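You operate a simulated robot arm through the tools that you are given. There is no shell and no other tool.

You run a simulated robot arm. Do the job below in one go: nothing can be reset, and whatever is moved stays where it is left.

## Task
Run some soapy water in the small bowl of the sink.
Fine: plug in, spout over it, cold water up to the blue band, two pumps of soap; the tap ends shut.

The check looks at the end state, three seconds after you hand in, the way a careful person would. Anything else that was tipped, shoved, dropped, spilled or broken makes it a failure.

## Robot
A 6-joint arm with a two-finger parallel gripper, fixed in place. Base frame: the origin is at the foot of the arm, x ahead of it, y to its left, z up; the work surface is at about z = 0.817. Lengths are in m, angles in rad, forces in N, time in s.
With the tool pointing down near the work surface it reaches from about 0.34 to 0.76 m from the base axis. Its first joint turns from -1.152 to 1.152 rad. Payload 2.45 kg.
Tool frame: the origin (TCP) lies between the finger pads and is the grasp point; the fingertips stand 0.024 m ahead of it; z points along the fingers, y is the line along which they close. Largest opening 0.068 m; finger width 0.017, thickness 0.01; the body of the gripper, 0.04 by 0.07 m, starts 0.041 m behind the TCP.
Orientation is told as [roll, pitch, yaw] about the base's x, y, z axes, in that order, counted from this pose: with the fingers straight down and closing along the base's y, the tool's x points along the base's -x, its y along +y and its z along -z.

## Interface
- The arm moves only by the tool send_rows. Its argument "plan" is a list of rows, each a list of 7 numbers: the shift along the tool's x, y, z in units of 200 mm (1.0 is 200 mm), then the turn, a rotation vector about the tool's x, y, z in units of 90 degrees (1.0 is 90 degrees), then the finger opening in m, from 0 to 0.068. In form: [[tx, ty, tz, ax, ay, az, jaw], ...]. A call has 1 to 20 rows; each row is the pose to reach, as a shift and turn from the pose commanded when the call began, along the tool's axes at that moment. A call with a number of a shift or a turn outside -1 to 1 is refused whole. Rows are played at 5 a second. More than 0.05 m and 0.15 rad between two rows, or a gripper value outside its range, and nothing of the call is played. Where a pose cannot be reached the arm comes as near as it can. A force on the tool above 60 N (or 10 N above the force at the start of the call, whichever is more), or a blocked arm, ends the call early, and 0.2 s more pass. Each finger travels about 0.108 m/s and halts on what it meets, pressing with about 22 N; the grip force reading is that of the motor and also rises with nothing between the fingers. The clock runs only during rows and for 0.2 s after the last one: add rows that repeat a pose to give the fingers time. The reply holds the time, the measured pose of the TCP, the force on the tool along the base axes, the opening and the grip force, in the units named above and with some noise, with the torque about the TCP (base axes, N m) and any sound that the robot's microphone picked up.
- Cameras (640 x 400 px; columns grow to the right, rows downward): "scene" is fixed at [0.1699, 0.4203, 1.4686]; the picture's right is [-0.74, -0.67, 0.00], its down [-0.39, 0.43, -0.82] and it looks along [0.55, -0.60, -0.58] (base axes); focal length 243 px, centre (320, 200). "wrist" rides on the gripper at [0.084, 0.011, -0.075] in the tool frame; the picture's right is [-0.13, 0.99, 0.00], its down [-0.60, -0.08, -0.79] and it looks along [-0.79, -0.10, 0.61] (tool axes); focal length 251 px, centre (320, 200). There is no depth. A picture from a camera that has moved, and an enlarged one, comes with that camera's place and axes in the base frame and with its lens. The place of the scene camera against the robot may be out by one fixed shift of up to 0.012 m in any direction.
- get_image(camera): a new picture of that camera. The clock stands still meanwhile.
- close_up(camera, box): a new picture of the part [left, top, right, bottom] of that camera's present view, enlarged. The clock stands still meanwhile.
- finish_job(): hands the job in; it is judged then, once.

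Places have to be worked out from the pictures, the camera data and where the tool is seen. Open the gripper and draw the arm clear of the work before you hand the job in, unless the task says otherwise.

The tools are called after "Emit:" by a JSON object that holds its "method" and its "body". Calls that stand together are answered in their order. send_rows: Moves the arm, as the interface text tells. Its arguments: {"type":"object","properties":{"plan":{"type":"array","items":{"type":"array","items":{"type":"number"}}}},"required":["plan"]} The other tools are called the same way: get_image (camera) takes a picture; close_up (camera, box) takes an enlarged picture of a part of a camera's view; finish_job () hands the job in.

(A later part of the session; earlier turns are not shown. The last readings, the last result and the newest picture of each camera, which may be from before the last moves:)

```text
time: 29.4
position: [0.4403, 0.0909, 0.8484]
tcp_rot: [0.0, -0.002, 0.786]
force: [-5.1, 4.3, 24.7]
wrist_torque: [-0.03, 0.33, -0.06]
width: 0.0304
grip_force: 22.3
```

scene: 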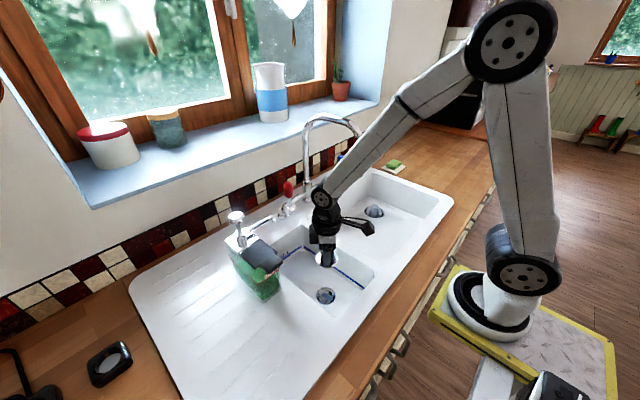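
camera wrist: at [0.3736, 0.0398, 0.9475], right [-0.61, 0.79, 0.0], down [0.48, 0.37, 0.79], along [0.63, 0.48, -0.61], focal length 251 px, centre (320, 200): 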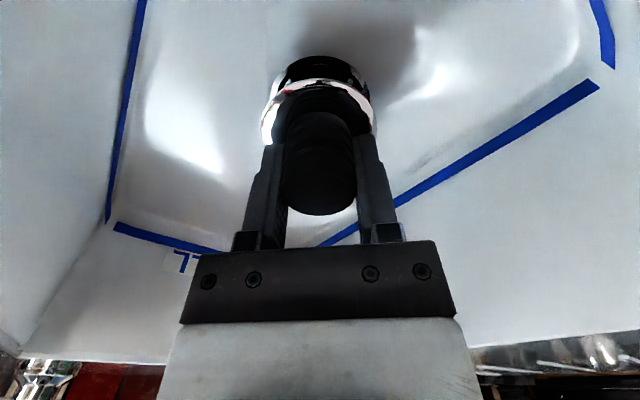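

Contact is felt at 24.7 N with the TCP at 0.848. I'll check whether the plug is seated before releasing.

Emit:
{"method": "close_up", "body": {"camera": "wrist", "box": [240, 30, 400, 130]}}

Emit:
{"method": "close_up", "body": {"camera": "scene", "box": [295, 240, 375, 315]}}

```text
4.00 times, centred on (320, 80) of wrist
camera zoom: at [0.3739, 0.0403, 0.9224], right [-0.61, 0.79, 0.0], down [0.48, 0.37, 0.79], along [0.63, 0.48, -0.61], focal length 1006 px, centre (320, 680)
```

zoom: 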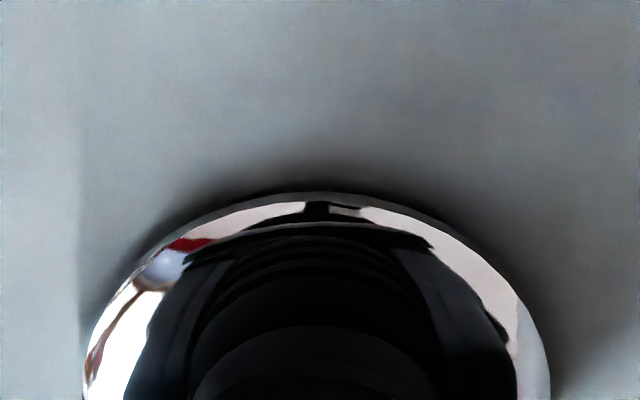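

```text
5.33 times, centred on (335, 278) of scene
camera zoom: at [0.1695, 0.4203, 1.4687], right [-0.74, -0.67, 0.0], down [-0.39, 0.43, -0.82], along [0.55, -0.6, -0.58], focal length 1294 px, centre (240, -213)
```

zoom: 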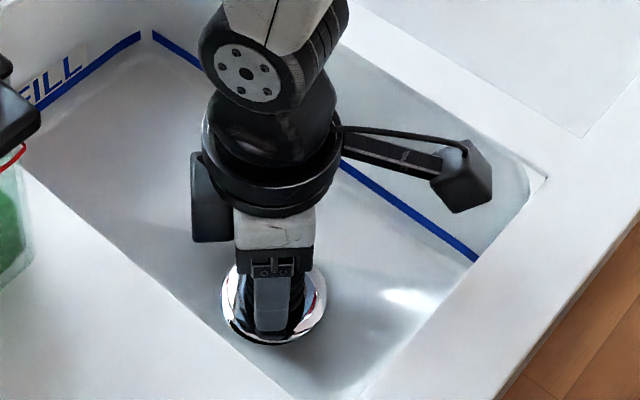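

The disc now covers the ring evenly and the plug body is inside the drain. I'll open the fingers and rise straight up.

Emit:
{"method": "send_rows", "body": {"plan": [[0, 0, 0, 0, 0, 0, 0.05], [0, 0, 0, 0, 0, 0, 0.055], [0, 0, -0.02, 0, 0, 0, 0.058], [0, 0, -0.06, 0, 0, 0, 0.06], [0, 0, -0.15, 0, 0, 0, 0.06], [0, 0, -0.3, 0, 0, 0, 0.06], [0, 0, -0.5, 0, 0, 0, 0.06], [0, 0, -0.7, 0, 0, 0, 0.06], [0, 0, -0.7, 0, 0, 0, 0.06]]}}

Emit:
{"method": "get_image", "body": {"camera": "wrist"}}

Emit:
{"method": "close_up", "body": {"camera": "scene", "box": [280, 220, 400, 320]}}

```text
time: 31.4
position: [0.44, 0.0889, 0.9892]
tcp_rot: [-0.001, -0.001, 0.785]
force: [-0.2, -0.8, 0.1]
wrist_torque: [0.01, 0.02, -0.03]
width: 0.06
grip_force: 0.1
```

```text
taken
camera wrist: at [0.3729, 0.0385, 1.0631], right [-0.61, 0.79, 0.0], down [0.48, 0.37, 0.79], along [0.63, 0.48, -0.61], focal length 251 px, centre (320, 200)
```

wrist: 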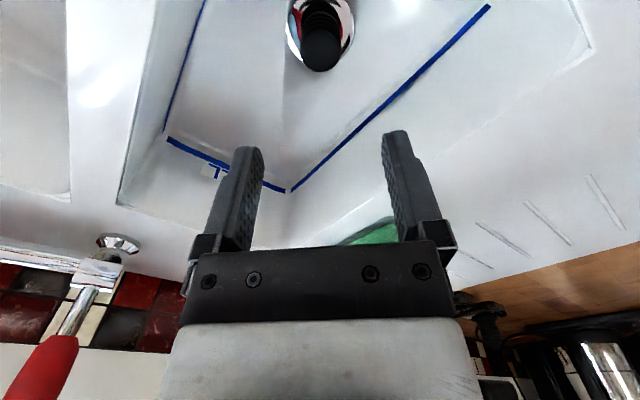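

```text
4.00 times, centred on (340, 270) of scene
camera zoom: at [0.1699, 0.4203, 1.4686], right [-0.74, -0.67, 0.0], down [-0.39, 0.43, -0.82], along [0.55, -0.6, -0.58], focal length 970 px, centre (240, -80)
```

zoom: 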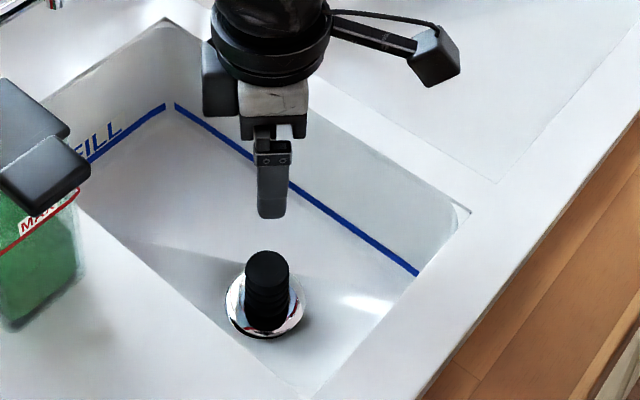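

The plug stands in the drain. I'll zoom in to check that it sits level and flush.

Emit:
{"method": "close_up", "body": {"camera": "scene", "box": [330, 270, 365, 310]}}

Emit:
{"method": "close_up", "body": {"camera": "wrist", "box": [260, 0, 380, 80]}}

```text
10.00 times, centred on (348, 290) of scene
camera zoom: at [0.1699, 0.4203, 1.4686], right [-0.74, -0.67, 0.0], down [-0.39, 0.43, -0.82], along [0.55, -0.6, -0.58], focal length 2426 px, centre (45, -700)
```

zoom: 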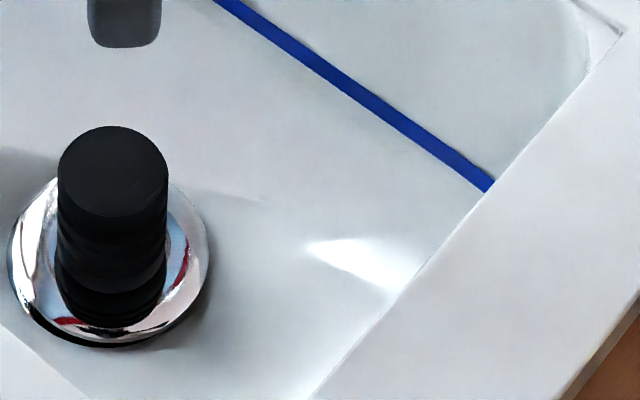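

```text
5.00 times, centred on (320, 40) of wrist
camera zoom: at [0.3729, 0.0385, 1.0631], right [-0.61, 0.79, 0.0], down [0.48, 0.37, 0.79], along [0.63, 0.48, -0.61], focal length 1257 px, centre (320, 1000)
```

zoom: 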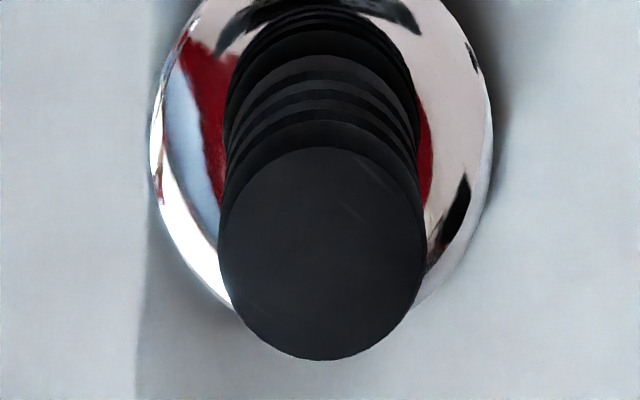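

The disc may be riding 1–2 mm above the ring. I'll close the fingers and press gently on the top of the knob to seat it fully.

Emit:
{"method": "send_rows", "body": {"plan": [[-0.007, 0.007, 0, 0, 0, 0, 0.03], [-0.007, 0.007, 0.05, 0, 0, 0, 0.0], [-0.007, 0.007, 0.12, 0, 0, 0, 0.0], [-0.007, 0.007, 0.2, 0, 0, 0, 0.0], [-0.007, 0.007, 0.28, 0, 0, 0, 0.0], [-0.007, 0.007, 0.36, 0, 0, 0, 0.0], [-0.007, 0.007, 0.44, 0, 0, 0, 0.0], [-0.007, 0.007, 0.5, 0, 0, 0, 0.0], [-0.007, 0.007, 0.53, 0, 0, 0, 0.0], [-0.007, 0.007, 0.54, 0, 0, 0, 0.0], [-0.007, 0.007, 0.545, 0, 0, 0, 0.0]]}}

Emit:
{"method": "close_up", "body": {"camera": "scene", "box": [295, 240, 375, 315]}}

```text
time: 33.6
position: [0.4408, 0.0915, 0.8846]
tcp_rot: [0.0, -0.004, 0.786]
force: [-6.1, -1.5, 20.9]
wrist_torque: [-0.14, 0.26, 0.0]
width: 0.0003
grip_force: 21.7
stopped in row 10: the force on the tool passed its limit at 69 N (the readings are from after the stop); the commanded pose is now the measured one
```

```text
5.33 times, centred on (335, 278) of scene
camera zoom: at [0.1695, 0.4202, 1.4687], right [-0.74, -0.67, 0.0], down [-0.39, 0.43, -0.82], along [0.55, -0.6, -0.58], focal length 1294 px, centre (240, -213)
```

zoom: 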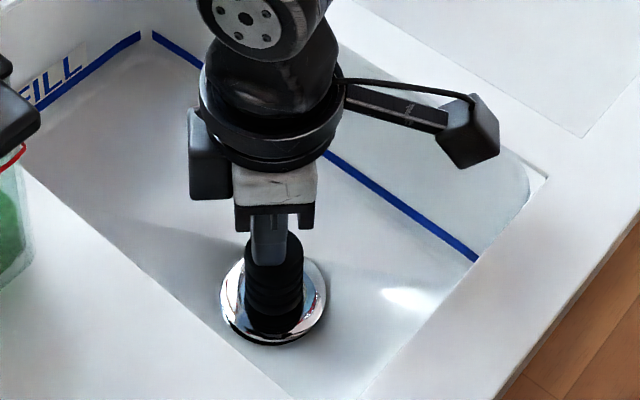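

The press peaked at 69 N against a firm stop. I'll raise and compare how the plug sits with the earlier picture.

Emit:
{"method": "send_rows", "body": {"plan": [[0, 0, -0.02, 0, 0, 0, 0.0], [0, 0, -0.1, 0, 0, 0, 0.0], [0, 0, -0.3, 0, 0, 0, 0.0], [0, 0, -0.5, 0, 0, 0, 0.0], [0, 0, -0.52, 0, 0, 0, 0.0]]}}

Emit:
{"method": "close_up", "body": {"camera": "scene", "box": [330, 270, 365, 310]}}

Emit:
{"method": "close_up", "body": {"camera": "wrist", "box": [260, 0, 380, 80]}}

```text
time: 34.8
position: [0.4417, 0.0934, 0.9864]
tcp_rot: [0.001, -0.003, 0.786]
force: [-0.6, -0.1, -0.2]
wrist_torque: [0.03, 0.01, -0.01]
width: 0.0001
grip_force: 22.1
```

```text
10.00 times, centred on (348, 290) of scene
camera zoom: at [0.1699, 0.4203, 1.4686], right [-0.74, -0.67, 0.0], down [-0.39, 0.43, -0.82], along [0.55, -0.6, -0.58], focal length 2426 px, centre (45, -700)
```

zoom: 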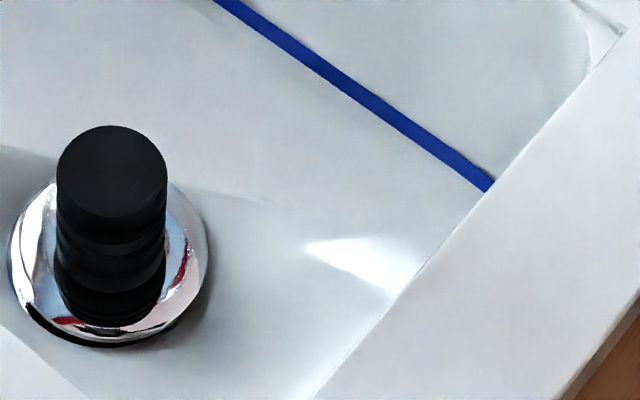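

```text
5.00 times, centred on (320, 40) of wrist
camera zoom: at [0.3739, 0.0422, 1.0614], right [-0.61, 0.79, 0.0], down [0.48, 0.37, 0.79], along [0.63, 0.49, -0.61], focal length 1257 px, centre (320, 1000)
```

zoom: 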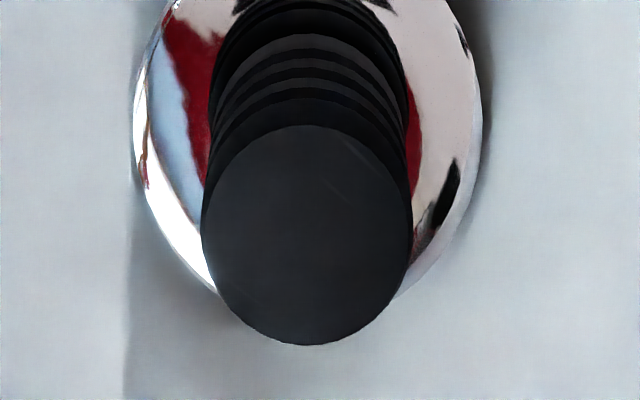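

The plug is unchanged by the press, so it is firmly seated about 19 mm deep. Next is the spout: I'll rise, turn back to zero yaw and move to look at the gooseneck.

Emit:
{"method": "send_rows", "body": {"plan": [[0, 0, -0.14, 0, 0, 0.0, 0.03], [0, 0, -0.3, 0, 0, 0.083, 0.06], [0, 0, -0.46, 0, 0, 0.167, 0.06], [0, 0, -0.62, 0, 0, 0.25, 0.06], [0, 0, -0.78, 0, 0, 0.333, 0.06], [0, 0, -0.9, 0, 0, 0.417, 0.06], [0, 0, -1.0, 0, 0, 0.5, 0.06], [0, 0, -1.0, 0, 0, 0.5, 0.06]]}}

Emit:
{"method": "send_rows", "body": {"plan": [[0.015, -0.12, -0.12, 0, 0, 0, 0.06], [0.03, -0.26, -0.24, 0, 0, 0, 0.06], [0.045, -0.4, -0.36, 0, 0, 0, 0.06], [0.06, -0.54, -0.46, 0, 0, 0, 0.06], [0.075, -0.68, -0.56, 0, 0, 0, 0.06], [0.09, -0.83, -0.66, 0, 0, 0, 0.06], [0.1, -1.0, -0.725, 0, 0, 0, 0.06], [0.1, -1.0, -0.725, 0, 0, 0, 0.06]]}}

Emit:
{"method": "get_image", "body": {"camera": "wrist"}}

Emit:
{"method": "get_image", "body": {"camera": "scene"}}

```text
time: 36.6
position: [0.4405, 0.0906, 1.1873]
tcp_rot: [0.002, -0.003, -0.003]
force: [-0.2, -1.1, -0.2]
wrist_torque: [-0.01, 0.0, -0.05]
width: 0.06
grip_force: 0.0
```

```text
time: 38.4
position: [0.4213, -0.1083, 1.3329]
tcp_rot: [0.001, -0.004, -0.002]
force: [-0.1, 1.1, 1.2]
wrist_torque: [0.02, -0.02, 0.02]
width: 0.0602
grip_force: 0.1
```

```text
taken
camera wrist: at [0.3366, -0.0961, 1.4068], right [0.13, 0.99, 0.0], down [0.6, -0.08, 0.79], along [0.79, -0.1, -0.61], focal length 251 px, centre (320, 200)
```

wrist: 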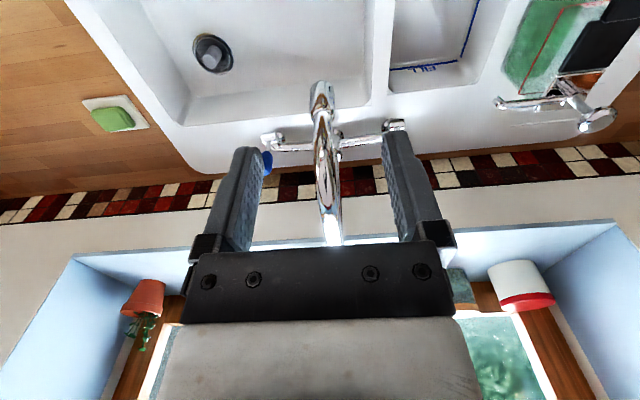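

```text
taken
```

scene: 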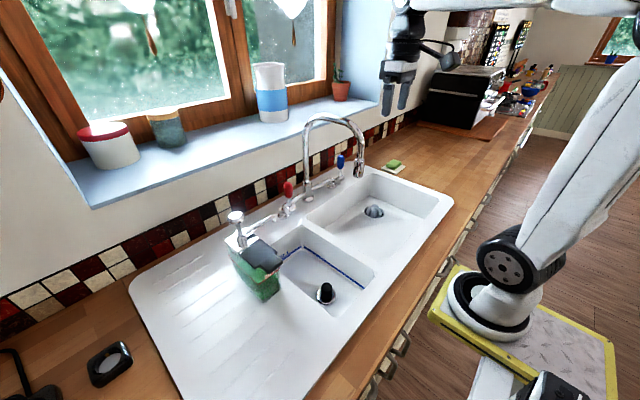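

Now I have a clear view of the spout. I'll zoom in on it from both cameras to fix its geometry.

Emit:
{"method": "close_up", "body": {"camera": "scene", "box": [280, 105, 390, 205]}}

Emit:
{"method": "close_up", "body": {"camera": "wrist", "box": [240, 60, 420, 250]}}

```text
4.00 times, centred on (335, 155) of scene
camera zoom: at [0.1699, 0.4203, 1.4686], right [-0.74, -0.67, 0.0], down [-0.39, 0.43, -0.82], along [0.55, -0.6, -0.58], focal length 970 px, centre (260, 380)
```

zoom: 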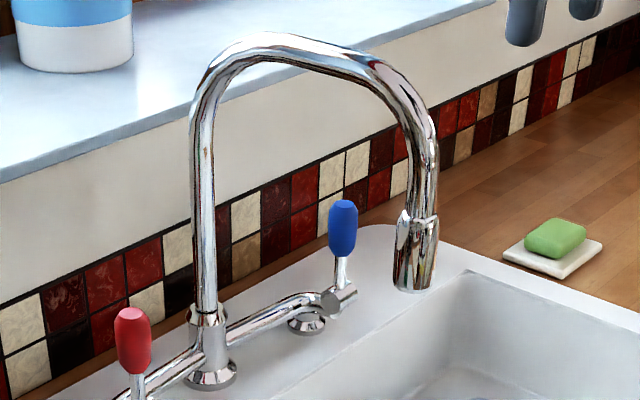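

```text
2.11 times, centred on (330, 155) of wrist
camera zoom: at [0.3366, -0.0961, 1.4068], right [0.13, 0.99, 0.0], down [0.6, -0.08, 0.79], along [0.79, -0.1, -0.61], focal length 529 px, centre (299, 295)
```

zoom: 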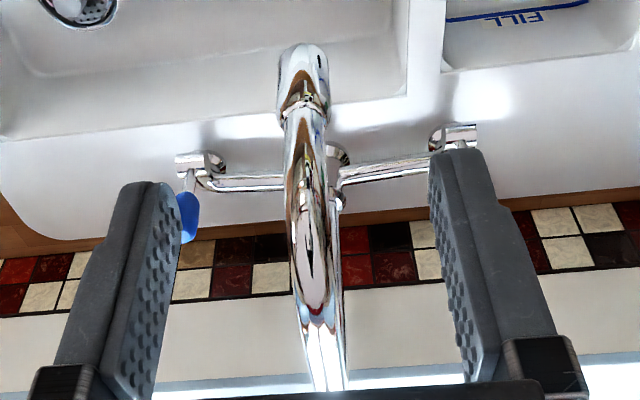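

The geometry is clear now. The riser is near (0.705, -0.114), the arch is a 0.1 m-radius bend with its top at z of about 1.262, and the outlet is near (0.503, -0.114, 1.11). I'll move above the descending part of the arch and use the fingers as a loose fork around the pipe.

Emit:
{"method": "send_rows", "body": {"plan": [[-0.15, -0.01, 0, 0, 0, 0, 0.06], [-0.3, -0.02, 0, 0, 0, 0, 0.06], [-0.45, -0.028, 0, 0, 0, 0, 0.06], [-0.5685, -0.0285, 0, 0, 0, 0, 0.06], [-0.5685, -0.0285, 0.1, 0, 0, 0, 0.06], [-0.5685, -0.0285, 0.1, 0, 0, 0, 0.06]]}}

Emit:
{"method": "get_image", "body": {"camera": "wrist"}}

Emit:
{"method": "close_up", "body": {"camera": "scene", "box": [270, 40, 420, 200]}}

```text
time: 39.8
position: [0.535, -0.1154, 1.3127]
tcp_rot: [0.003, -0.003, 0.001]
force: [-0.9, 0.1, 0.5]
wrist_torque: [-0.01, -0.02, -0.02]
width: 0.0598
grip_force: 0.0
```

```text
taken
camera wrist: at [0.45, -0.1032, 1.3857], right [0.13, 0.99, 0.0], down [0.6, -0.08, 0.79], along [0.79, -0.1, -0.61], focal length 251 px, centre (320, 200)
```

wrist: 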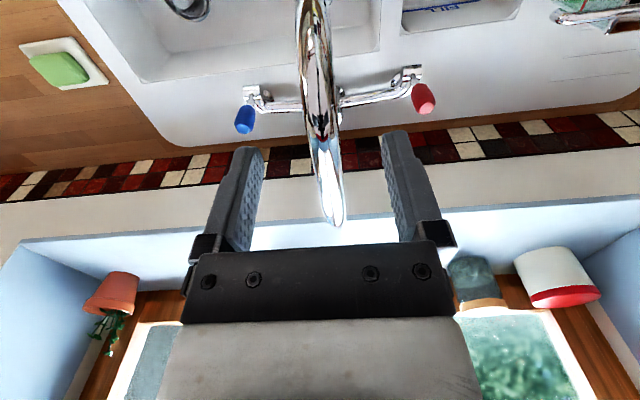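

```text
2.50 times, centred on (345, 120) of scene
camera zoom: at [0.1699, 0.4203, 1.4686], right [-0.74, -0.67, 0.0], down [-0.39, 0.43, -0.82], along [0.55, -0.6, -0.58], focal length 606 px, centre (258, 400)
```

zoom: 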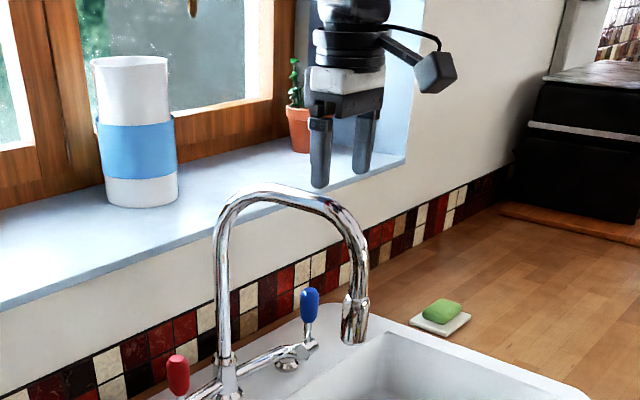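

The pipe passes between the fingers, centred within about 2 mm. I'll descend so the fingers straddle it, then narrow the gap to a loose fit.

Emit:
{"method": "send_rows", "body": {"plan": [[0, 0, 0.1, 0, 0, 0, 0.06], [0, 0, 0.2, 0, 0, 0, 0.06], [0, 0, 0.3, 0, 0, 0, 0.06], [0, 0, 0.38, 0, 0, 0, 0.06], [0, 0, 0.44, 0, 0, 0, 0.06], [0, 0, 0.44, 0, 0, 0, 0.06]]}}

Emit:
{"method": "get_image", "body": {"camera": "wrist"}}

Emit:
{"method": "close_up", "body": {"camera": "scene", "box": [270, 60, 420, 200]}}

```text
time: 41.2
position: [0.5336, -0.1121, 1.2249]
tcp_rot: [0.001, -0.004, 0.0]
force: [-0.9, -0.9, 4.5]
wrist_torque: [0.02, -0.23, -0.05]
width: 0.0602
grip_force: 0.0
```

```text
taken
camera wrist: at [0.4498, -0.101, 1.2981], right [0.13, 0.99, 0.0], down [0.6, -0.08, 0.8], along [0.79, -0.1, -0.61], focal length 251 px, centre (320, 200)
```

wrist: 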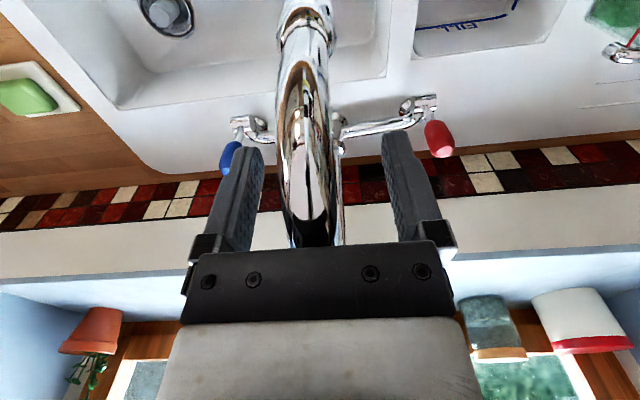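

```text
2.86 times, centred on (345, 130) of scene
camera zoom: at [0.1698, 0.4203, 1.4686], right [-0.74, -0.67, 0.0], down [-0.39, 0.43, -0.82], along [0.55, -0.6, -0.58], focal length 693 px, centre (249, 400)
```

zoom: 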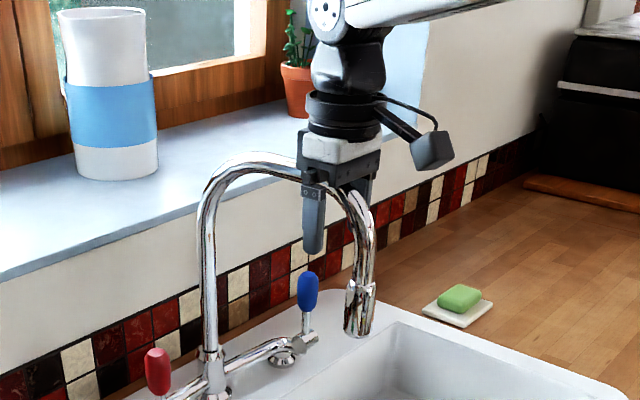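

The palm just touches the pipe at about 4.5 N. I'll raise 7 mm and narrow the fingers around the pipe.

Emit:
{"method": "send_rows", "body": {"plan": [[0, 0, -0.035, 0, 0, 0, 0.06], [0, 0, -0.035, 0, 0, 0, 0.045], [0, 0, -0.035, 0, 0, 0, 0.036], [0, 0, -0.035, 0, 0, 0, 0.036]]}}

Emit:
{"method": "get_image", "body": {"camera": "wrist"}}

```text
time: 42.2
position: [0.5335, -0.1114, 1.2307]
tcp_rot: [0.005, -0.003, -0.001]
force: [0.4, 0.0, -0.1]
wrist_torque: [-0.01, -0.01, 0.0]
width: 0.0361
grip_force: 0.0
```

```text
taken
camera wrist: at [0.4499, -0.1011, 1.3048], right [0.13, 0.99, 0.0], down [0.6, -0.08, 0.79], along [0.79, -0.1, -0.61], focal length 251 px, centre (320, 200)
```

wrist: 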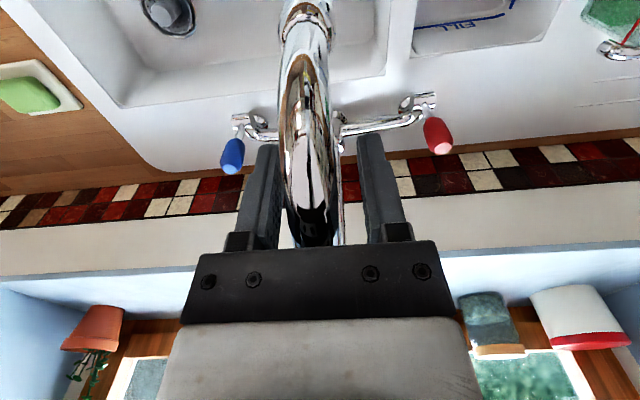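

The fork is loose around the pipe with no load. I'll swing it along an arc about the riser towards +y, first to 28°, and check that the spout follows.

Emit:
{"method": "send_rows", "body": {"plan": [[-0.002, 0.0596, 0, 0, 0, 0.0444, 0.036], [-0.0083, 0.119, 0, 0, 0, 0.0889, 0.036], [-0.0187, 0.1778, 0, 0, 0, 0.1333, 0.036], [-0.0331, 0.2357, 0, 0, 0, 0.1778, 0.036], [-0.0516, 0.2924, 0, 0, 0, 0.2222, 0.036], [-0.0739, 0.3478, 0, 0, 0, 0.2667, 0.036], [-0.1001, 0.4014, 0, 0, 0, 0.3111, 0.036]]}}

Emit:
{"method": "get_image", "body": {"camera": "wrist"}}

Emit:
{"method": "close_up", "body": {"camera": "scene", "box": [230, 60, 420, 220]}}

```text
time: 43.8
position: [0.5535, -0.0338, 1.2318]
tcp_rot: [0.002, -0.001, -0.491]
force: [0.3, 0.0, 0.1]
wrist_torque: [0.0, -0.02, 0.01]
width: 0.0362
grip_force: 0.4
```

```text
taken
camera wrist: at [0.4839, 0.0165, 1.3058], right [0.58, 0.81, 0.0], down [0.49, -0.36, 0.79], along [0.65, -0.46, -0.61], focal length 251 px, centre (320, 200)
```

wrist: 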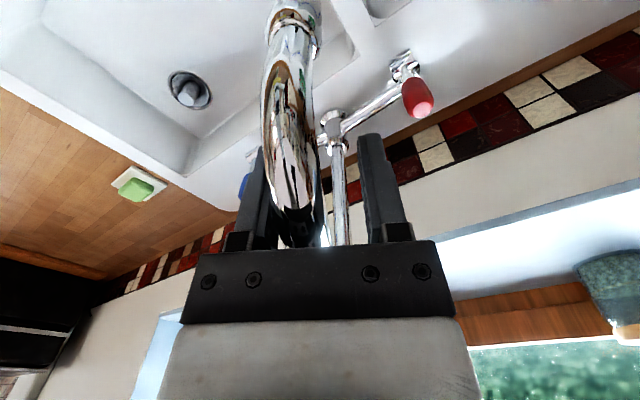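

```text
2.50 times, centred on (325, 140) of scene
camera zoom: at [0.1699, 0.4202, 1.4686], right [-0.74, -0.67, 0.0], down [-0.39, 0.43, -0.82], along [0.55, -0.6, -0.58], focal length 606 px, centre (308, 350)
```

zoom: 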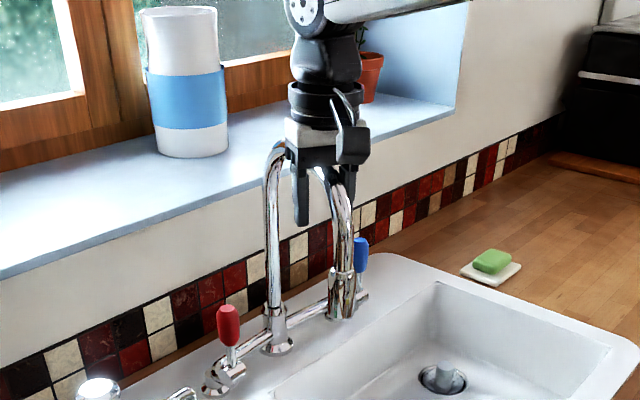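

The spout follows freely. I'll continue the arc by another 30° so the outlet comes over the small bowl.

Emit:
{"method": "send_rows", "body": {"plan": [[-0.002, 0.0596, 0, 0, 0, 0.0444, 0.036], [-0.0083, 0.119, 0, 0, 0, 0.0889, 0.036], [-0.0187, 0.1778, 0, 0, 0, 0.1333, 0.036], [-0.0331, 0.2357, 0, 0, 0, 0.1778, 0.036], [-0.0516, 0.2924, 0, 0, 0, 0.2222, 0.036], [-0.0739, 0.3478, 0, 0, 0, 0.2667, 0.036], [-0.1001, 0.4014, 0, 0, 0, 0.3111, 0.036], [-0.1145, 0.4275, 0, 0, 0, 0.3333, 0.036], [-0.1145, 0.4275, 0, 0, 0, 0.3333, 0.036]]}}

Emit:
{"method": "get_image", "body": {"camera": "wrist"}}

Emit:
{"method": "get_image", "body": {"camera": "scene"}}

Emit:
{"method": "close_up", "body": {"camera": "scene", "box": [230, 100, 380, 300]}}

```text
time: 45.8
position: [0.6133, 0.0297, 1.2305]
tcp_rot: [-0.001, 0.0, -1.014]
force: [-15.2, -15.8, 1.4]
wrist_torque: [-0.03, 0.48, 0.3]
width: 0.0534
grip_force: 10.9
```

```text
taken
camera wrist: at [0.5781, 0.1077, 1.3053], right [0.91, 0.41, 0.0], down [0.25, -0.55, 0.79], along [0.33, -0.72, -0.61], focal length 251 px, centre (320, 200)
```

wrist: 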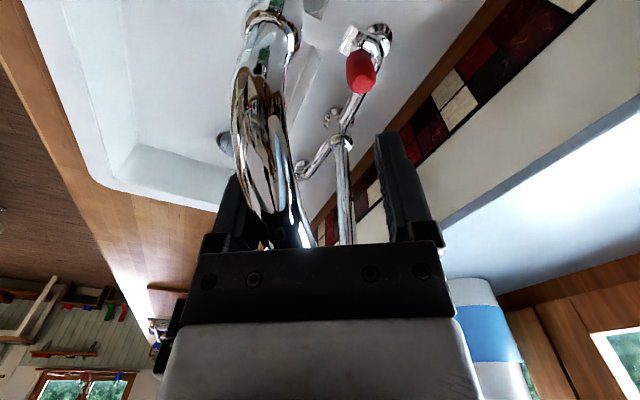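

```text
taken
```

scene: 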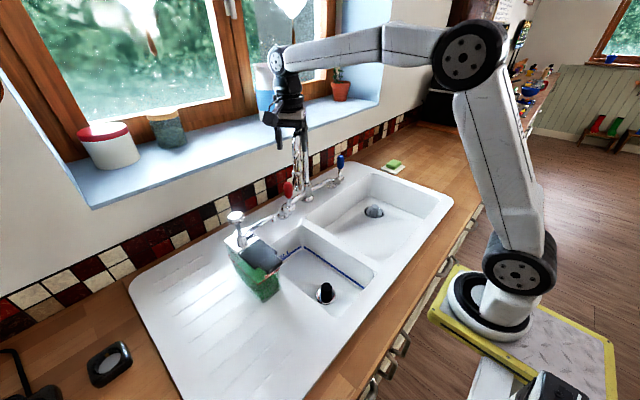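

```text
2.00 times, centred on (305, 200) of scene
camera zoom: at [0.1694, 0.4196, 1.4689], right [-0.74, -0.67, 0.0], down [-0.39, 0.43, -0.82], along [0.55, -0.6, -0.58], focal length 485 px, centre (350, 200)
```

zoom: 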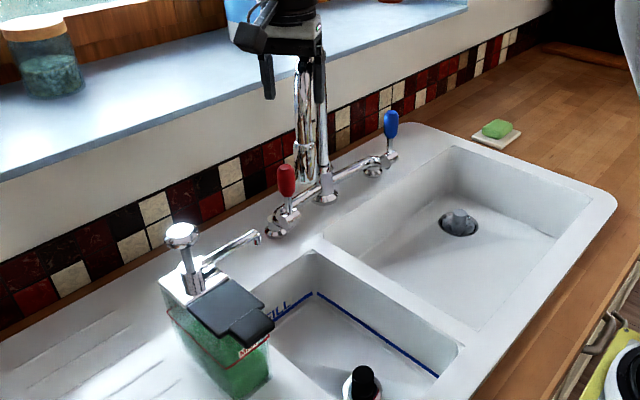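

The fork met resistance near the end: about 21 N against the motion, and the fingers were pushed open. The spout seems to have reached its swivel stop at about 54°, and the outlet looks to be near (0.586, 0.046), over the small bowl. I'll back off slightly to unload and check.

Emit:
{"method": "send_rows", "body": {"plan": [[-0.001, -0.037, 0, 0, 0, -0.0278, 0.045], [-0.003, -0.0745, 0, 0, 0, -0.0556, 0.05], [-0.003, -0.0745, 0, 0, 0, -0.0556, 0.05]]}}

Emit:
{"method": "get_image", "body": {"camera": "wrist"}}

Emit:
{"method": "close_up", "body": {"camera": "scene", "box": [250, 90, 350, 220]}}

```text
time: 46.6
position: [0.602, 0.0223, 1.2299]
tcp_rot: [0.006, 0.001, -0.923]
force: [0.8, 1.4, -0.2]
wrist_torque: [0.0, -0.01, -0.02]
width: 0.0499
grip_force: 0.0
```

```text
taken
camera wrist: at [0.5593, 0.0979, 1.3054], right [0.87, 0.49, 0.01], down [0.3, -0.53, 0.79], along [0.4, -0.69, -0.61], focal length 251 px, centre (320, 200)
```

wrist: 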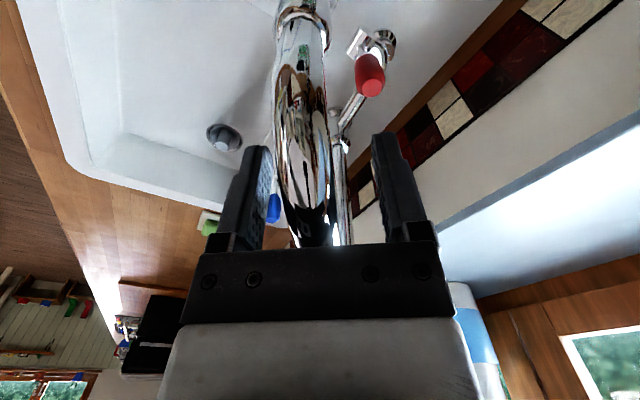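

```text
3.08 times, centred on (300, 155) of scene
camera zoom: at [0.1699, 0.4203, 1.4686], right [-0.74, -0.67, 0.0], down [-0.39, 0.43, -0.82], along [0.55, -0.6, -0.58], focal length 746 px, centre (382, 338)
```

zoom: 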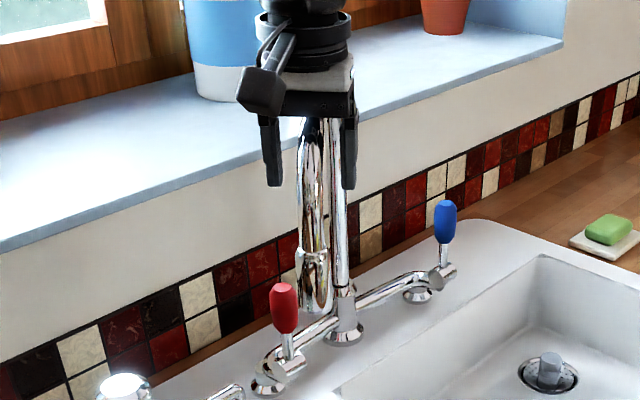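

The load is gone and the spout rests at about 52°. I'll lift the fork straight up off the pipe and check the outlet position from clear views.

Emit:
{"method": "send_rows", "body": {"plan": [[0, 0, -0.1, 0, 0, 0, 0.055], [0, 0, -0.2, 0, 0, 0, 0.055], [0, 0, -0.3, 0, 0, 0, 0.055], [0, 0, -0.42, 0, 0, 0, 0.055], [0, 0, -0.55, 0, 0, 0, 0.055], [0, 0, -0.55, 0, 0, 0, 0.055]]}}

Emit:
{"method": "get_image", "body": {"camera": "wrist"}}

Emit:
{"method": "close_up", "body": {"camera": "scene", "box": [230, 100, 380, 300]}}

```text
time: 48.0
position: [0.6019, 0.0226, 1.3399]
tcp_rot: [0.003, 0.0, -0.926]
force: [-0.6, -1.0, 0.0]
wrist_torque: [-0.02, -0.06, 0.01]
width: 0.0551
grip_force: 0.0
```

```text
taken
camera wrist: at [0.5597, 0.0976, 1.4144], right [0.87, 0.49, 0.0], down [0.3, -0.53, 0.79], along [0.39, -0.69, -0.61], focal length 251 px, centre (320, 200)
```

wrist: 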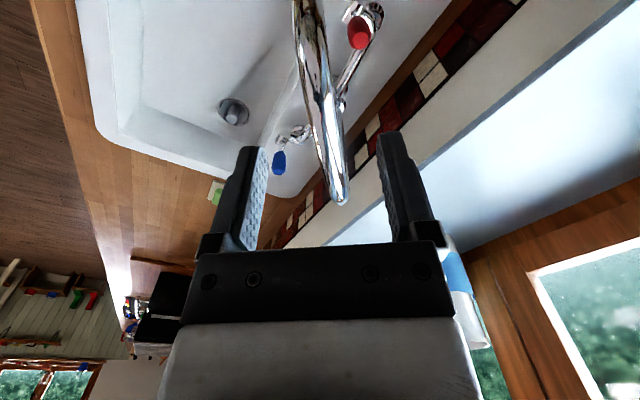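

```text
2.00 times, centred on (305, 200) of scene
camera zoom: at [0.1699, 0.4203, 1.4686], right [-0.74, -0.67, 0.0], down [-0.39, 0.43, -0.82], along [0.55, -0.6, -0.58], focal length 485 px, centre (350, 200)
```

zoom: 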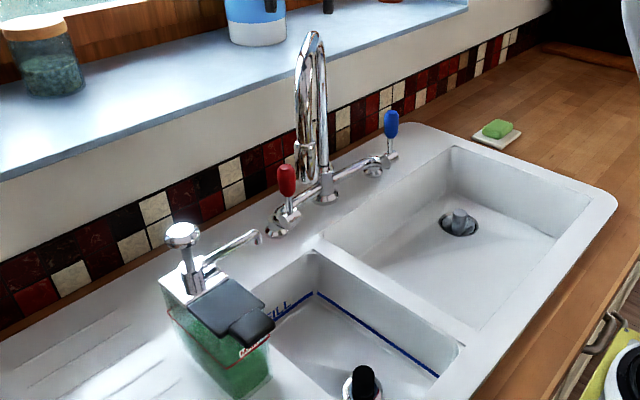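

The outlet comes out at about (0.583, 0.05), well over the small bowl. Now I'll go to the blue handle, turning the gripper to a yaw of +90° so the fingers can straddle the lever front to back.

Emit:
{"method": "send_rows", "body": {"plan": [[-0.07, -0.053, -0.02, 0, 0, -0.074, 0.055], [-0.14, -0.107, -0.04, 0, 0, -0.147, 0.055], [-0.214, -0.161, -0.05, 0, 0, -0.221, 0.055], [-0.285, -0.214, -0.05, 0, 0, -0.295, 0.055], [-0.356, -0.268, -0.05, 0, 0, -0.368, 0.055], [-0.427, -0.321, -0.05, 0, 0, -0.442, 0.055], [-0.5, -0.375, -0.05, 0, 0, -0.515, 0.055], [-0.57, -0.4285, -0.05, 0, 0, -0.589, 0.055], [-0.57, -0.4285, -0.05, 0, 0, -0.589, 0.055]]}}

Emit:
{"method": "get_image", "body": {"camera": "wrist"}}

Emit:
{"method": "get_image", "body": {"camera": "scene"}}

```text
time: 50.0
position: [0.6022, -0.1213, 1.3509]
tcp_rot: [0.001, -0.003, 0.003]
force: [0.5, 0.5, 0.2]
wrist_torque: [0.01, -0.02, -0.01]
width: 0.0554
grip_force: 0.0
```

```text
taken
camera wrist: at [0.518, -0.1081, 1.4238], right [0.13, 0.99, 0.0], down [0.6, -0.08, 0.79], along [0.79, -0.1, -0.61], focal length 251 px, centre (320, 200)
```

wrist: 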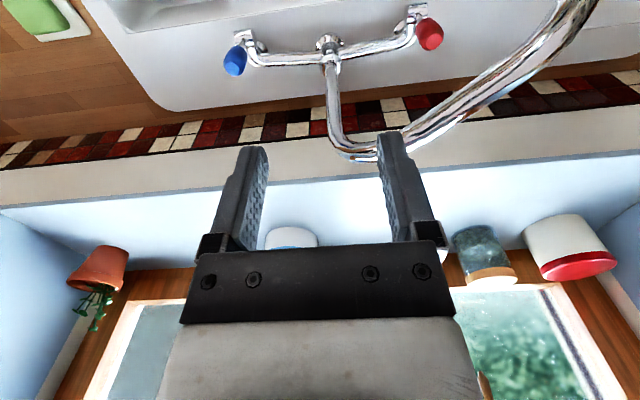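

```text
taken
```

scene: 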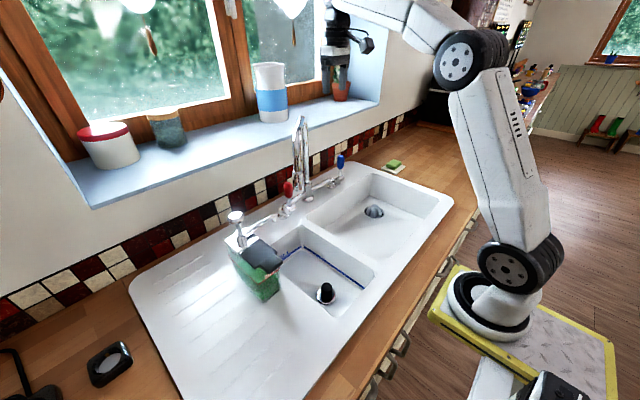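

The wrist view puts the blue knob near (0.664, -0.243). I'll zoom in to confirm the valve axis and lever shape before approaching.

Emit:
{"method": "close_up", "body": {"camera": "wrist", "box": [210, 20, 350, 110]}}

Emit:
{"method": "close_up", "body": {"camera": "scene", "box": [310, 140, 370, 205]}}

```text
4.44 times, centred on (280, 65) of wrist
camera zoom: at [0.518, -0.1081, 1.4238], right [0.13, 0.99, 0.0], down [0.6, -0.08, 0.79], along [0.79, -0.1, -0.61], focal length 1118 px, centre (498, 800)
```

zoom: 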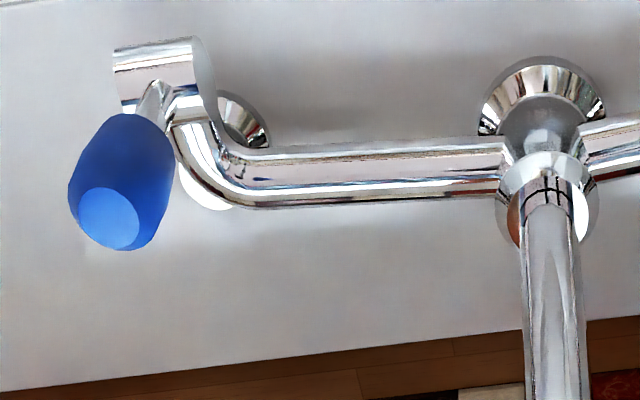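

```text
6.15 times, centred on (340, 172) of scene
camera zoom: at [0.1699, 0.4203, 1.4686], right [-0.74, -0.67, 0.0], down [-0.39, 0.43, -0.82], along [0.55, -0.6, -0.58], focal length 1493 px, centre (197, 369)
```

zoom: 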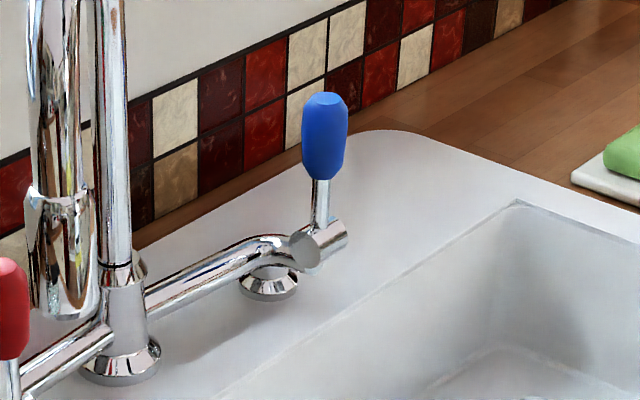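

The valve axis runs along y, with the lever upright over (0.662, -0.2445), its pivot near z = 0.985 and the bulb from z of about 1.033 to 1.078. I'll move above it while turning to +90°.

Emit:
{"method": "send_rows", "body": {"plan": [[-0.025, -0.051, 0, 0, 0, -0.083, 0.055], [-0.05, -0.103, 0, 0, 0, -0.167, 0.055], [-0.075, -0.154, 0, 0, 0, -0.25, 0.055], [-0.1, -0.205, 0, 0, 0, -0.333, 0.055], [-0.125, -0.257, 0, 0, 0, -0.417, 0.055], [-0.15, -0.308, 0, 0, 0, -0.5, 0.055], [-0.175, -0.359, 0, 0, 0, -0.583, 0.055], [-0.2, -0.411, 0.03, 0, 0, -0.667, 0.055], [-0.225, -0.462, 0.06, 0, 0, -0.75, 0.055], [-0.25, -0.513, 0.09, 0, 0, -0.833, 0.055], [-0.275, -0.565, 0.12, 0, 0, -0.917, 0.055], [-0.3, -0.616, 0.15, 0, 0, -1.0, 0.055], [-0.3, -0.616, 0.15, 0, 0, -1.0, 0.055]]}}

Emit:
{"method": "get_image", "body": {"camera": "wrist"}}

Emit:
{"method": "get_image", "body": {"camera": "scene"}}

```text
time: 52.8
position: [0.6388, -0.2327, 1.3064]
tcp_rot: [-0.004, -0.002, 1.573]
force: [1.5, -0.2, 0.5]
wrist_torque: [0.03, 0.01, 0.02]
width: 0.055
grip_force: 0.1
out of reach, approached as far as the arm can: row 7, 8, 9, 10, 11, 12, 13
```

```text
taken
camera wrist: at [0.6282, -0.3158, 1.3808], right [-0.99, 0.13, 0.0], down [0.07, 0.6, 0.79], along [0.1, 0.79, -0.61], focal length 251 px, centre (320, 200)
```

wrist: 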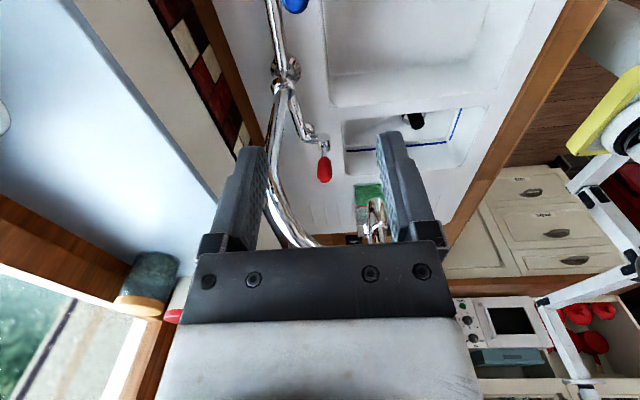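

```text
taken
```

scene: 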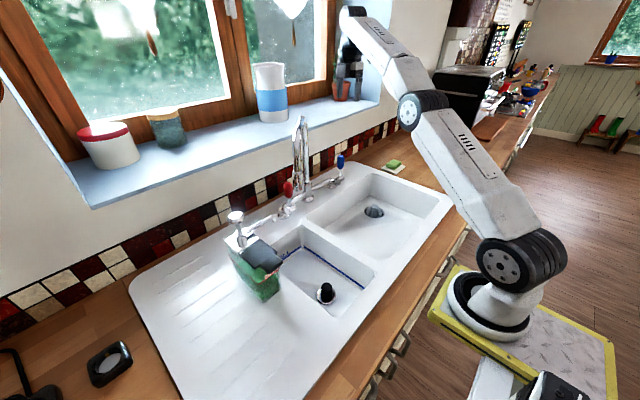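

The target was just out of reach at that height, so I'm at (0.639, -0.233, 1.306). Reach grows lower down, so I'll descend to about z = 1.17, still above the bulb, and see where the arm lands.

Emit:
{"method": "send_rows", "body": {"plan": [[0, 0, 0.12, 0, 0, 0, 0.055], [0, 0, 0.25, 0, 0, 0, 0.055], [0, 0, 0.4, 0, 0, 0, 0.055], [0, 0, 0.55, 0, 0, 0, 0.055], [0, 0, 0.7, 0, 0, 0, 0.055], [0, 0, 0.7, 0, 0, 0, 0.055]]}}

Emit:
{"method": "get_image", "body": {"camera": "wrist"}}

Emit:
{"method": "close_up", "body": {"camera": "scene", "box": [280, 60, 420, 210]}}

```text
time: 54.2
position: [0.6411, -0.2331, 1.166]
tcp_rot: [-0.004, -0.003, 1.57]
force: [0.2, -0.3, 0.0]
wrist_torque: [0.0, 0.0, -0.02]
width: 0.0552
grip_force: 0.0
```

```text
taken
camera wrist: at [0.63, -0.316, 1.24], right [-0.99, 0.13, 0.0], down [0.08, 0.6, 0.79], along [0.1, 0.79, -0.61], focal length 251 px, centre (320, 200)
```

wrist: 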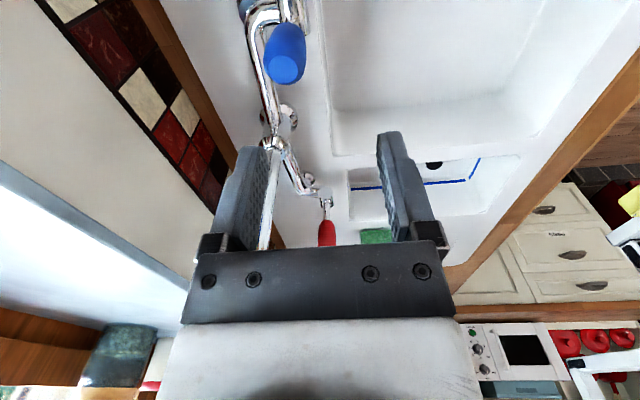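

```text
2.67 times, centred on (350, 135) of scene
camera zoom: at [0.1699, 0.4203, 1.4686], right [-0.74, -0.67, 0.0], down [-0.39, 0.43, -0.82], along [0.55, -0.6, -0.58], focal length 647 px, centre (240, 373)
```

zoom: 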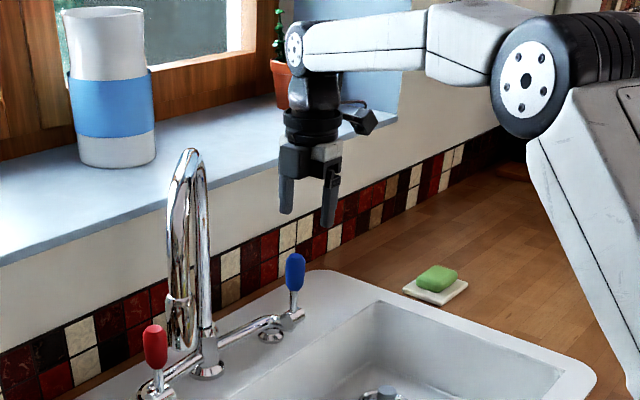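

The bulb's top centre measures (0.660, -0.2426). I'll shift over it and go down to about z = 1.10, then check that the bulb lies between the fingers.

Emit:
{"method": "send_rows", "body": {"plan": [[0.0475, -0.095, 0, 0, 0, 0, 0.055], [0.0475, -0.095, 0.1, 0, 0, 0, 0.055], [0.0475, -0.095, 0.2, 0, 0, 0, 0.055], [0.0475, -0.095, 0.28, 0, 0, 0, 0.055], [0.0475, -0.095, 0.28, 0, 0, 0, 0.055]]}}

Emit:
{"method": "get_image", "body": {"camera": "wrist"}}

Emit:
{"method": "close_up", "body": {"camera": "scene", "box": [290, 100, 400, 210]}}

```text
time: 55.4
position: [0.6602, -0.2452, 1.1107]
tcp_rot: [-0.003, -0.001, 1.572]
force: [-0.8, 0.2, -0.3]
wrist_torque: [0.0, 0.04, 0.0]
width: 0.055
grip_force: 0.1
```

```text
taken
camera wrist: at [0.6491, -0.3269, 1.1839], right [-0.99, 0.13, 0.0], down [0.08, 0.6, 0.79], along [0.1, 0.79, -0.61], focal length 251 px, centre (320, 200)
```

wrist: 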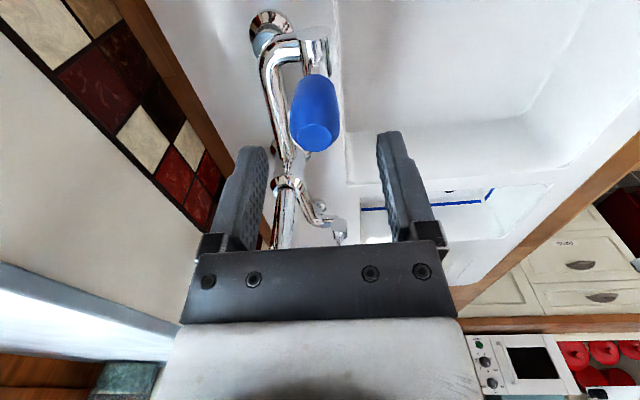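

```text
3.64 times, centred on (345, 155) of scene
camera zoom: at [0.1699, 0.4203, 1.4686], right [-0.74, -0.67, 0.0], down [-0.39, 0.43, -0.82], along [0.55, -0.6, -0.58], focal length 882 px, centre (229, 364)
```

zoom: 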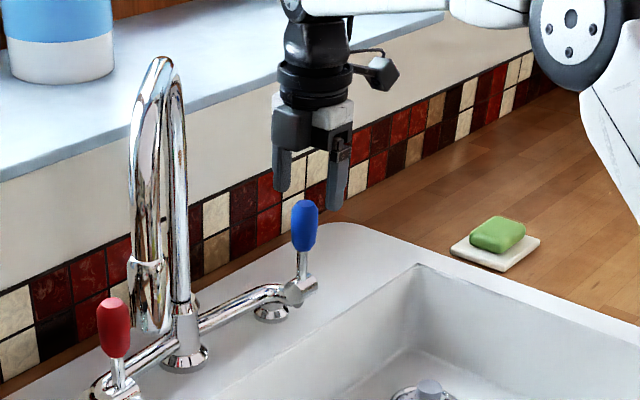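

The bulb is centred between the fingers. I'll descend to about z = 1.058 so the fork straddles it.

Emit:
{"method": "send_rows", "body": {"plan": [[0, 0, 0.08, 0, 0, 0, 0.055], [0, 0, 0.16, 0, 0, 0, 0.055], [0, 0, 0.22, 0, 0, 0, 0.055], [0, 0, 0.26, 0, 0, 0, 0.055], [0, 0, 0.26, 0, 0, 0, 0.048]]}}

Emit:
{"method": "get_image", "body": {"camera": "wrist"}}

Emit:
{"method": "close_up", "body": {"camera": "scene", "box": [290, 100, 400, 210]}}

```text
time: 56.6
position: [0.6596, -0.2439, 1.0572]
tcp_rot: [-0.003, -0.002, 1.569]
force: [0.2, -0.3, 0.4]
wrist_torque: [0.03, 0.01, 0.01]
width: 0.048
grip_force: 0.1
```

```text
taken
camera wrist: at [0.6488, -0.3269, 1.1315], right [-0.99, 0.13, 0.0], down [0.08, 0.6, 0.79], along [0.1, 0.79, -0.61], focal length 251 px, centre (320, 200)
```

wrist: 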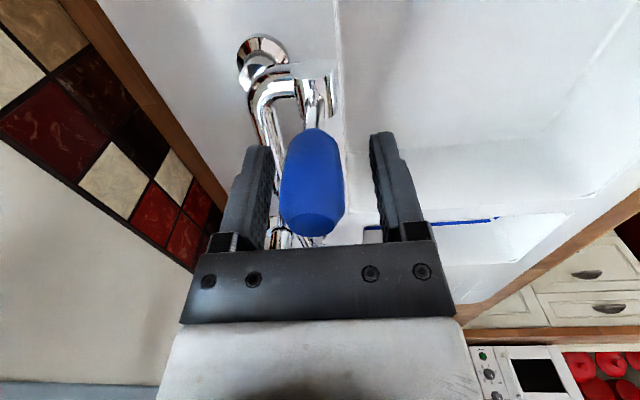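

```text
3.64 times, centred on (345, 155) of scene
camera zoom: at [0.1699, 0.4203, 1.4686], right [-0.74, -0.67, 0.0], down [-0.39, 0.43, -0.82], along [0.55, -0.6, -0.58], focal length 882 px, centre (229, 364)
```

zoom: 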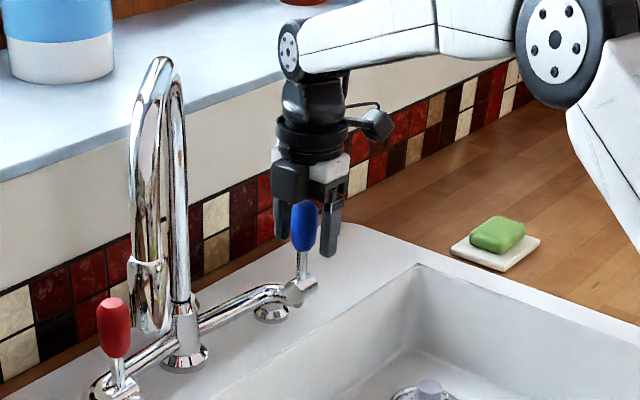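

The fork straddles the bulb without contact. I'll pull gently toward -x in small steps and watch the force and the bowl.

Emit:
{"method": "send_rows", "body": {"plan": [[0, 0.025, 0, 0, 0, 0, 0.048], [0, 0.05, 0, 0, 0, 0, 0.048], [0, 0.07, 0, 0, 0, 0, 0.048], [0, 0.085, 0, 0, 0, 0, 0.048]]}}

Emit:
{"method": "get_image", "body": {"camera": "wrist"}}

Emit:
{"method": "close_up", "body": {"camera": "scene", "box": [230, 110, 400, 310]}}

```text
time: 57.6
position: [0.641, -0.2433, 1.057]
tcp_rot: [-0.002, -0.003, 1.571]
force: [1.3, 0.9, 1.3]
wrist_torque: [0.02, -0.03, 0.03]
width: 0.0492
grip_force: 0.8
```

```text
taken
camera wrist: at [0.6313, -0.3264, 1.1317], right [-0.99, 0.13, 0.0], down [0.08, 0.6, 0.79], along [0.1, 0.79, -0.61], focal length 251 px, centre (320, 200)
```

wrist: 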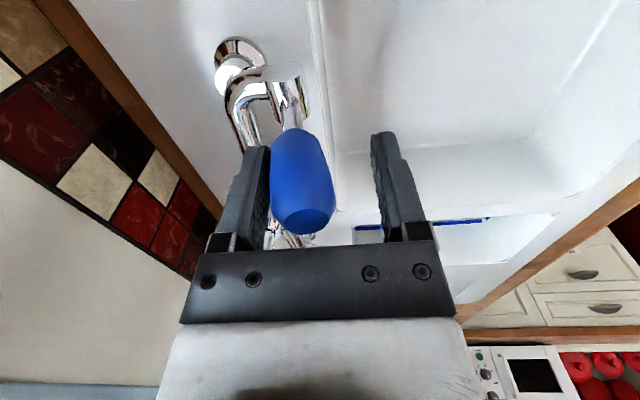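

```text
2.00 times, centred on (315, 210) of scene
camera zoom: at [0.17, 0.4203, 1.4686], right [-0.74, -0.67, 0.0], down [-0.39, 0.43, -0.82], along [0.55, -0.6, -0.58], focal length 485 px, centre (330, 180)
```

zoom: 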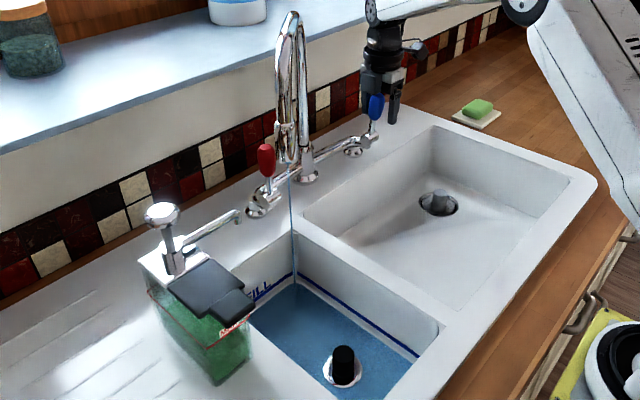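

Water is already running as a thin stream into the small bowl. The clock stands still during pictures, so I'll zoom in to judge the level against the blue band.

Emit:
{"method": "close_up", "body": {"camera": "scene", "box": [270, 220, 390, 320]}}

Emit:
{"method": "close_up", "body": {"camera": "scene", "box": [290, 170, 330, 260]}}

```text
4.00 times, centred on (330, 270) of scene
camera zoom: at [0.17, 0.4203, 1.4686], right [-0.74, -0.67, 0.0], down [-0.39, 0.43, -0.82], along [0.55, -0.6, -0.58], focal length 970 px, centre (280, -80)
```

zoom: 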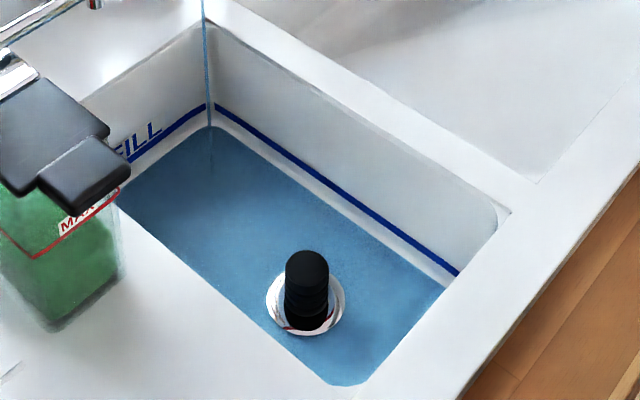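

```text
4.44 times, centred on (310, 215) of scene
camera zoom: at [0.17, 0.4203, 1.4686], right [-0.74, -0.67, 0.0], down [-0.39, 0.43, -0.82], along [0.55, -0.6, -0.58], focal length 1078 px, centre (364, 133)
```

zoom: 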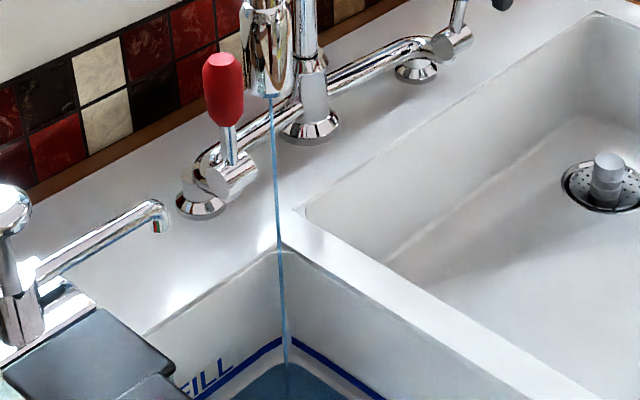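

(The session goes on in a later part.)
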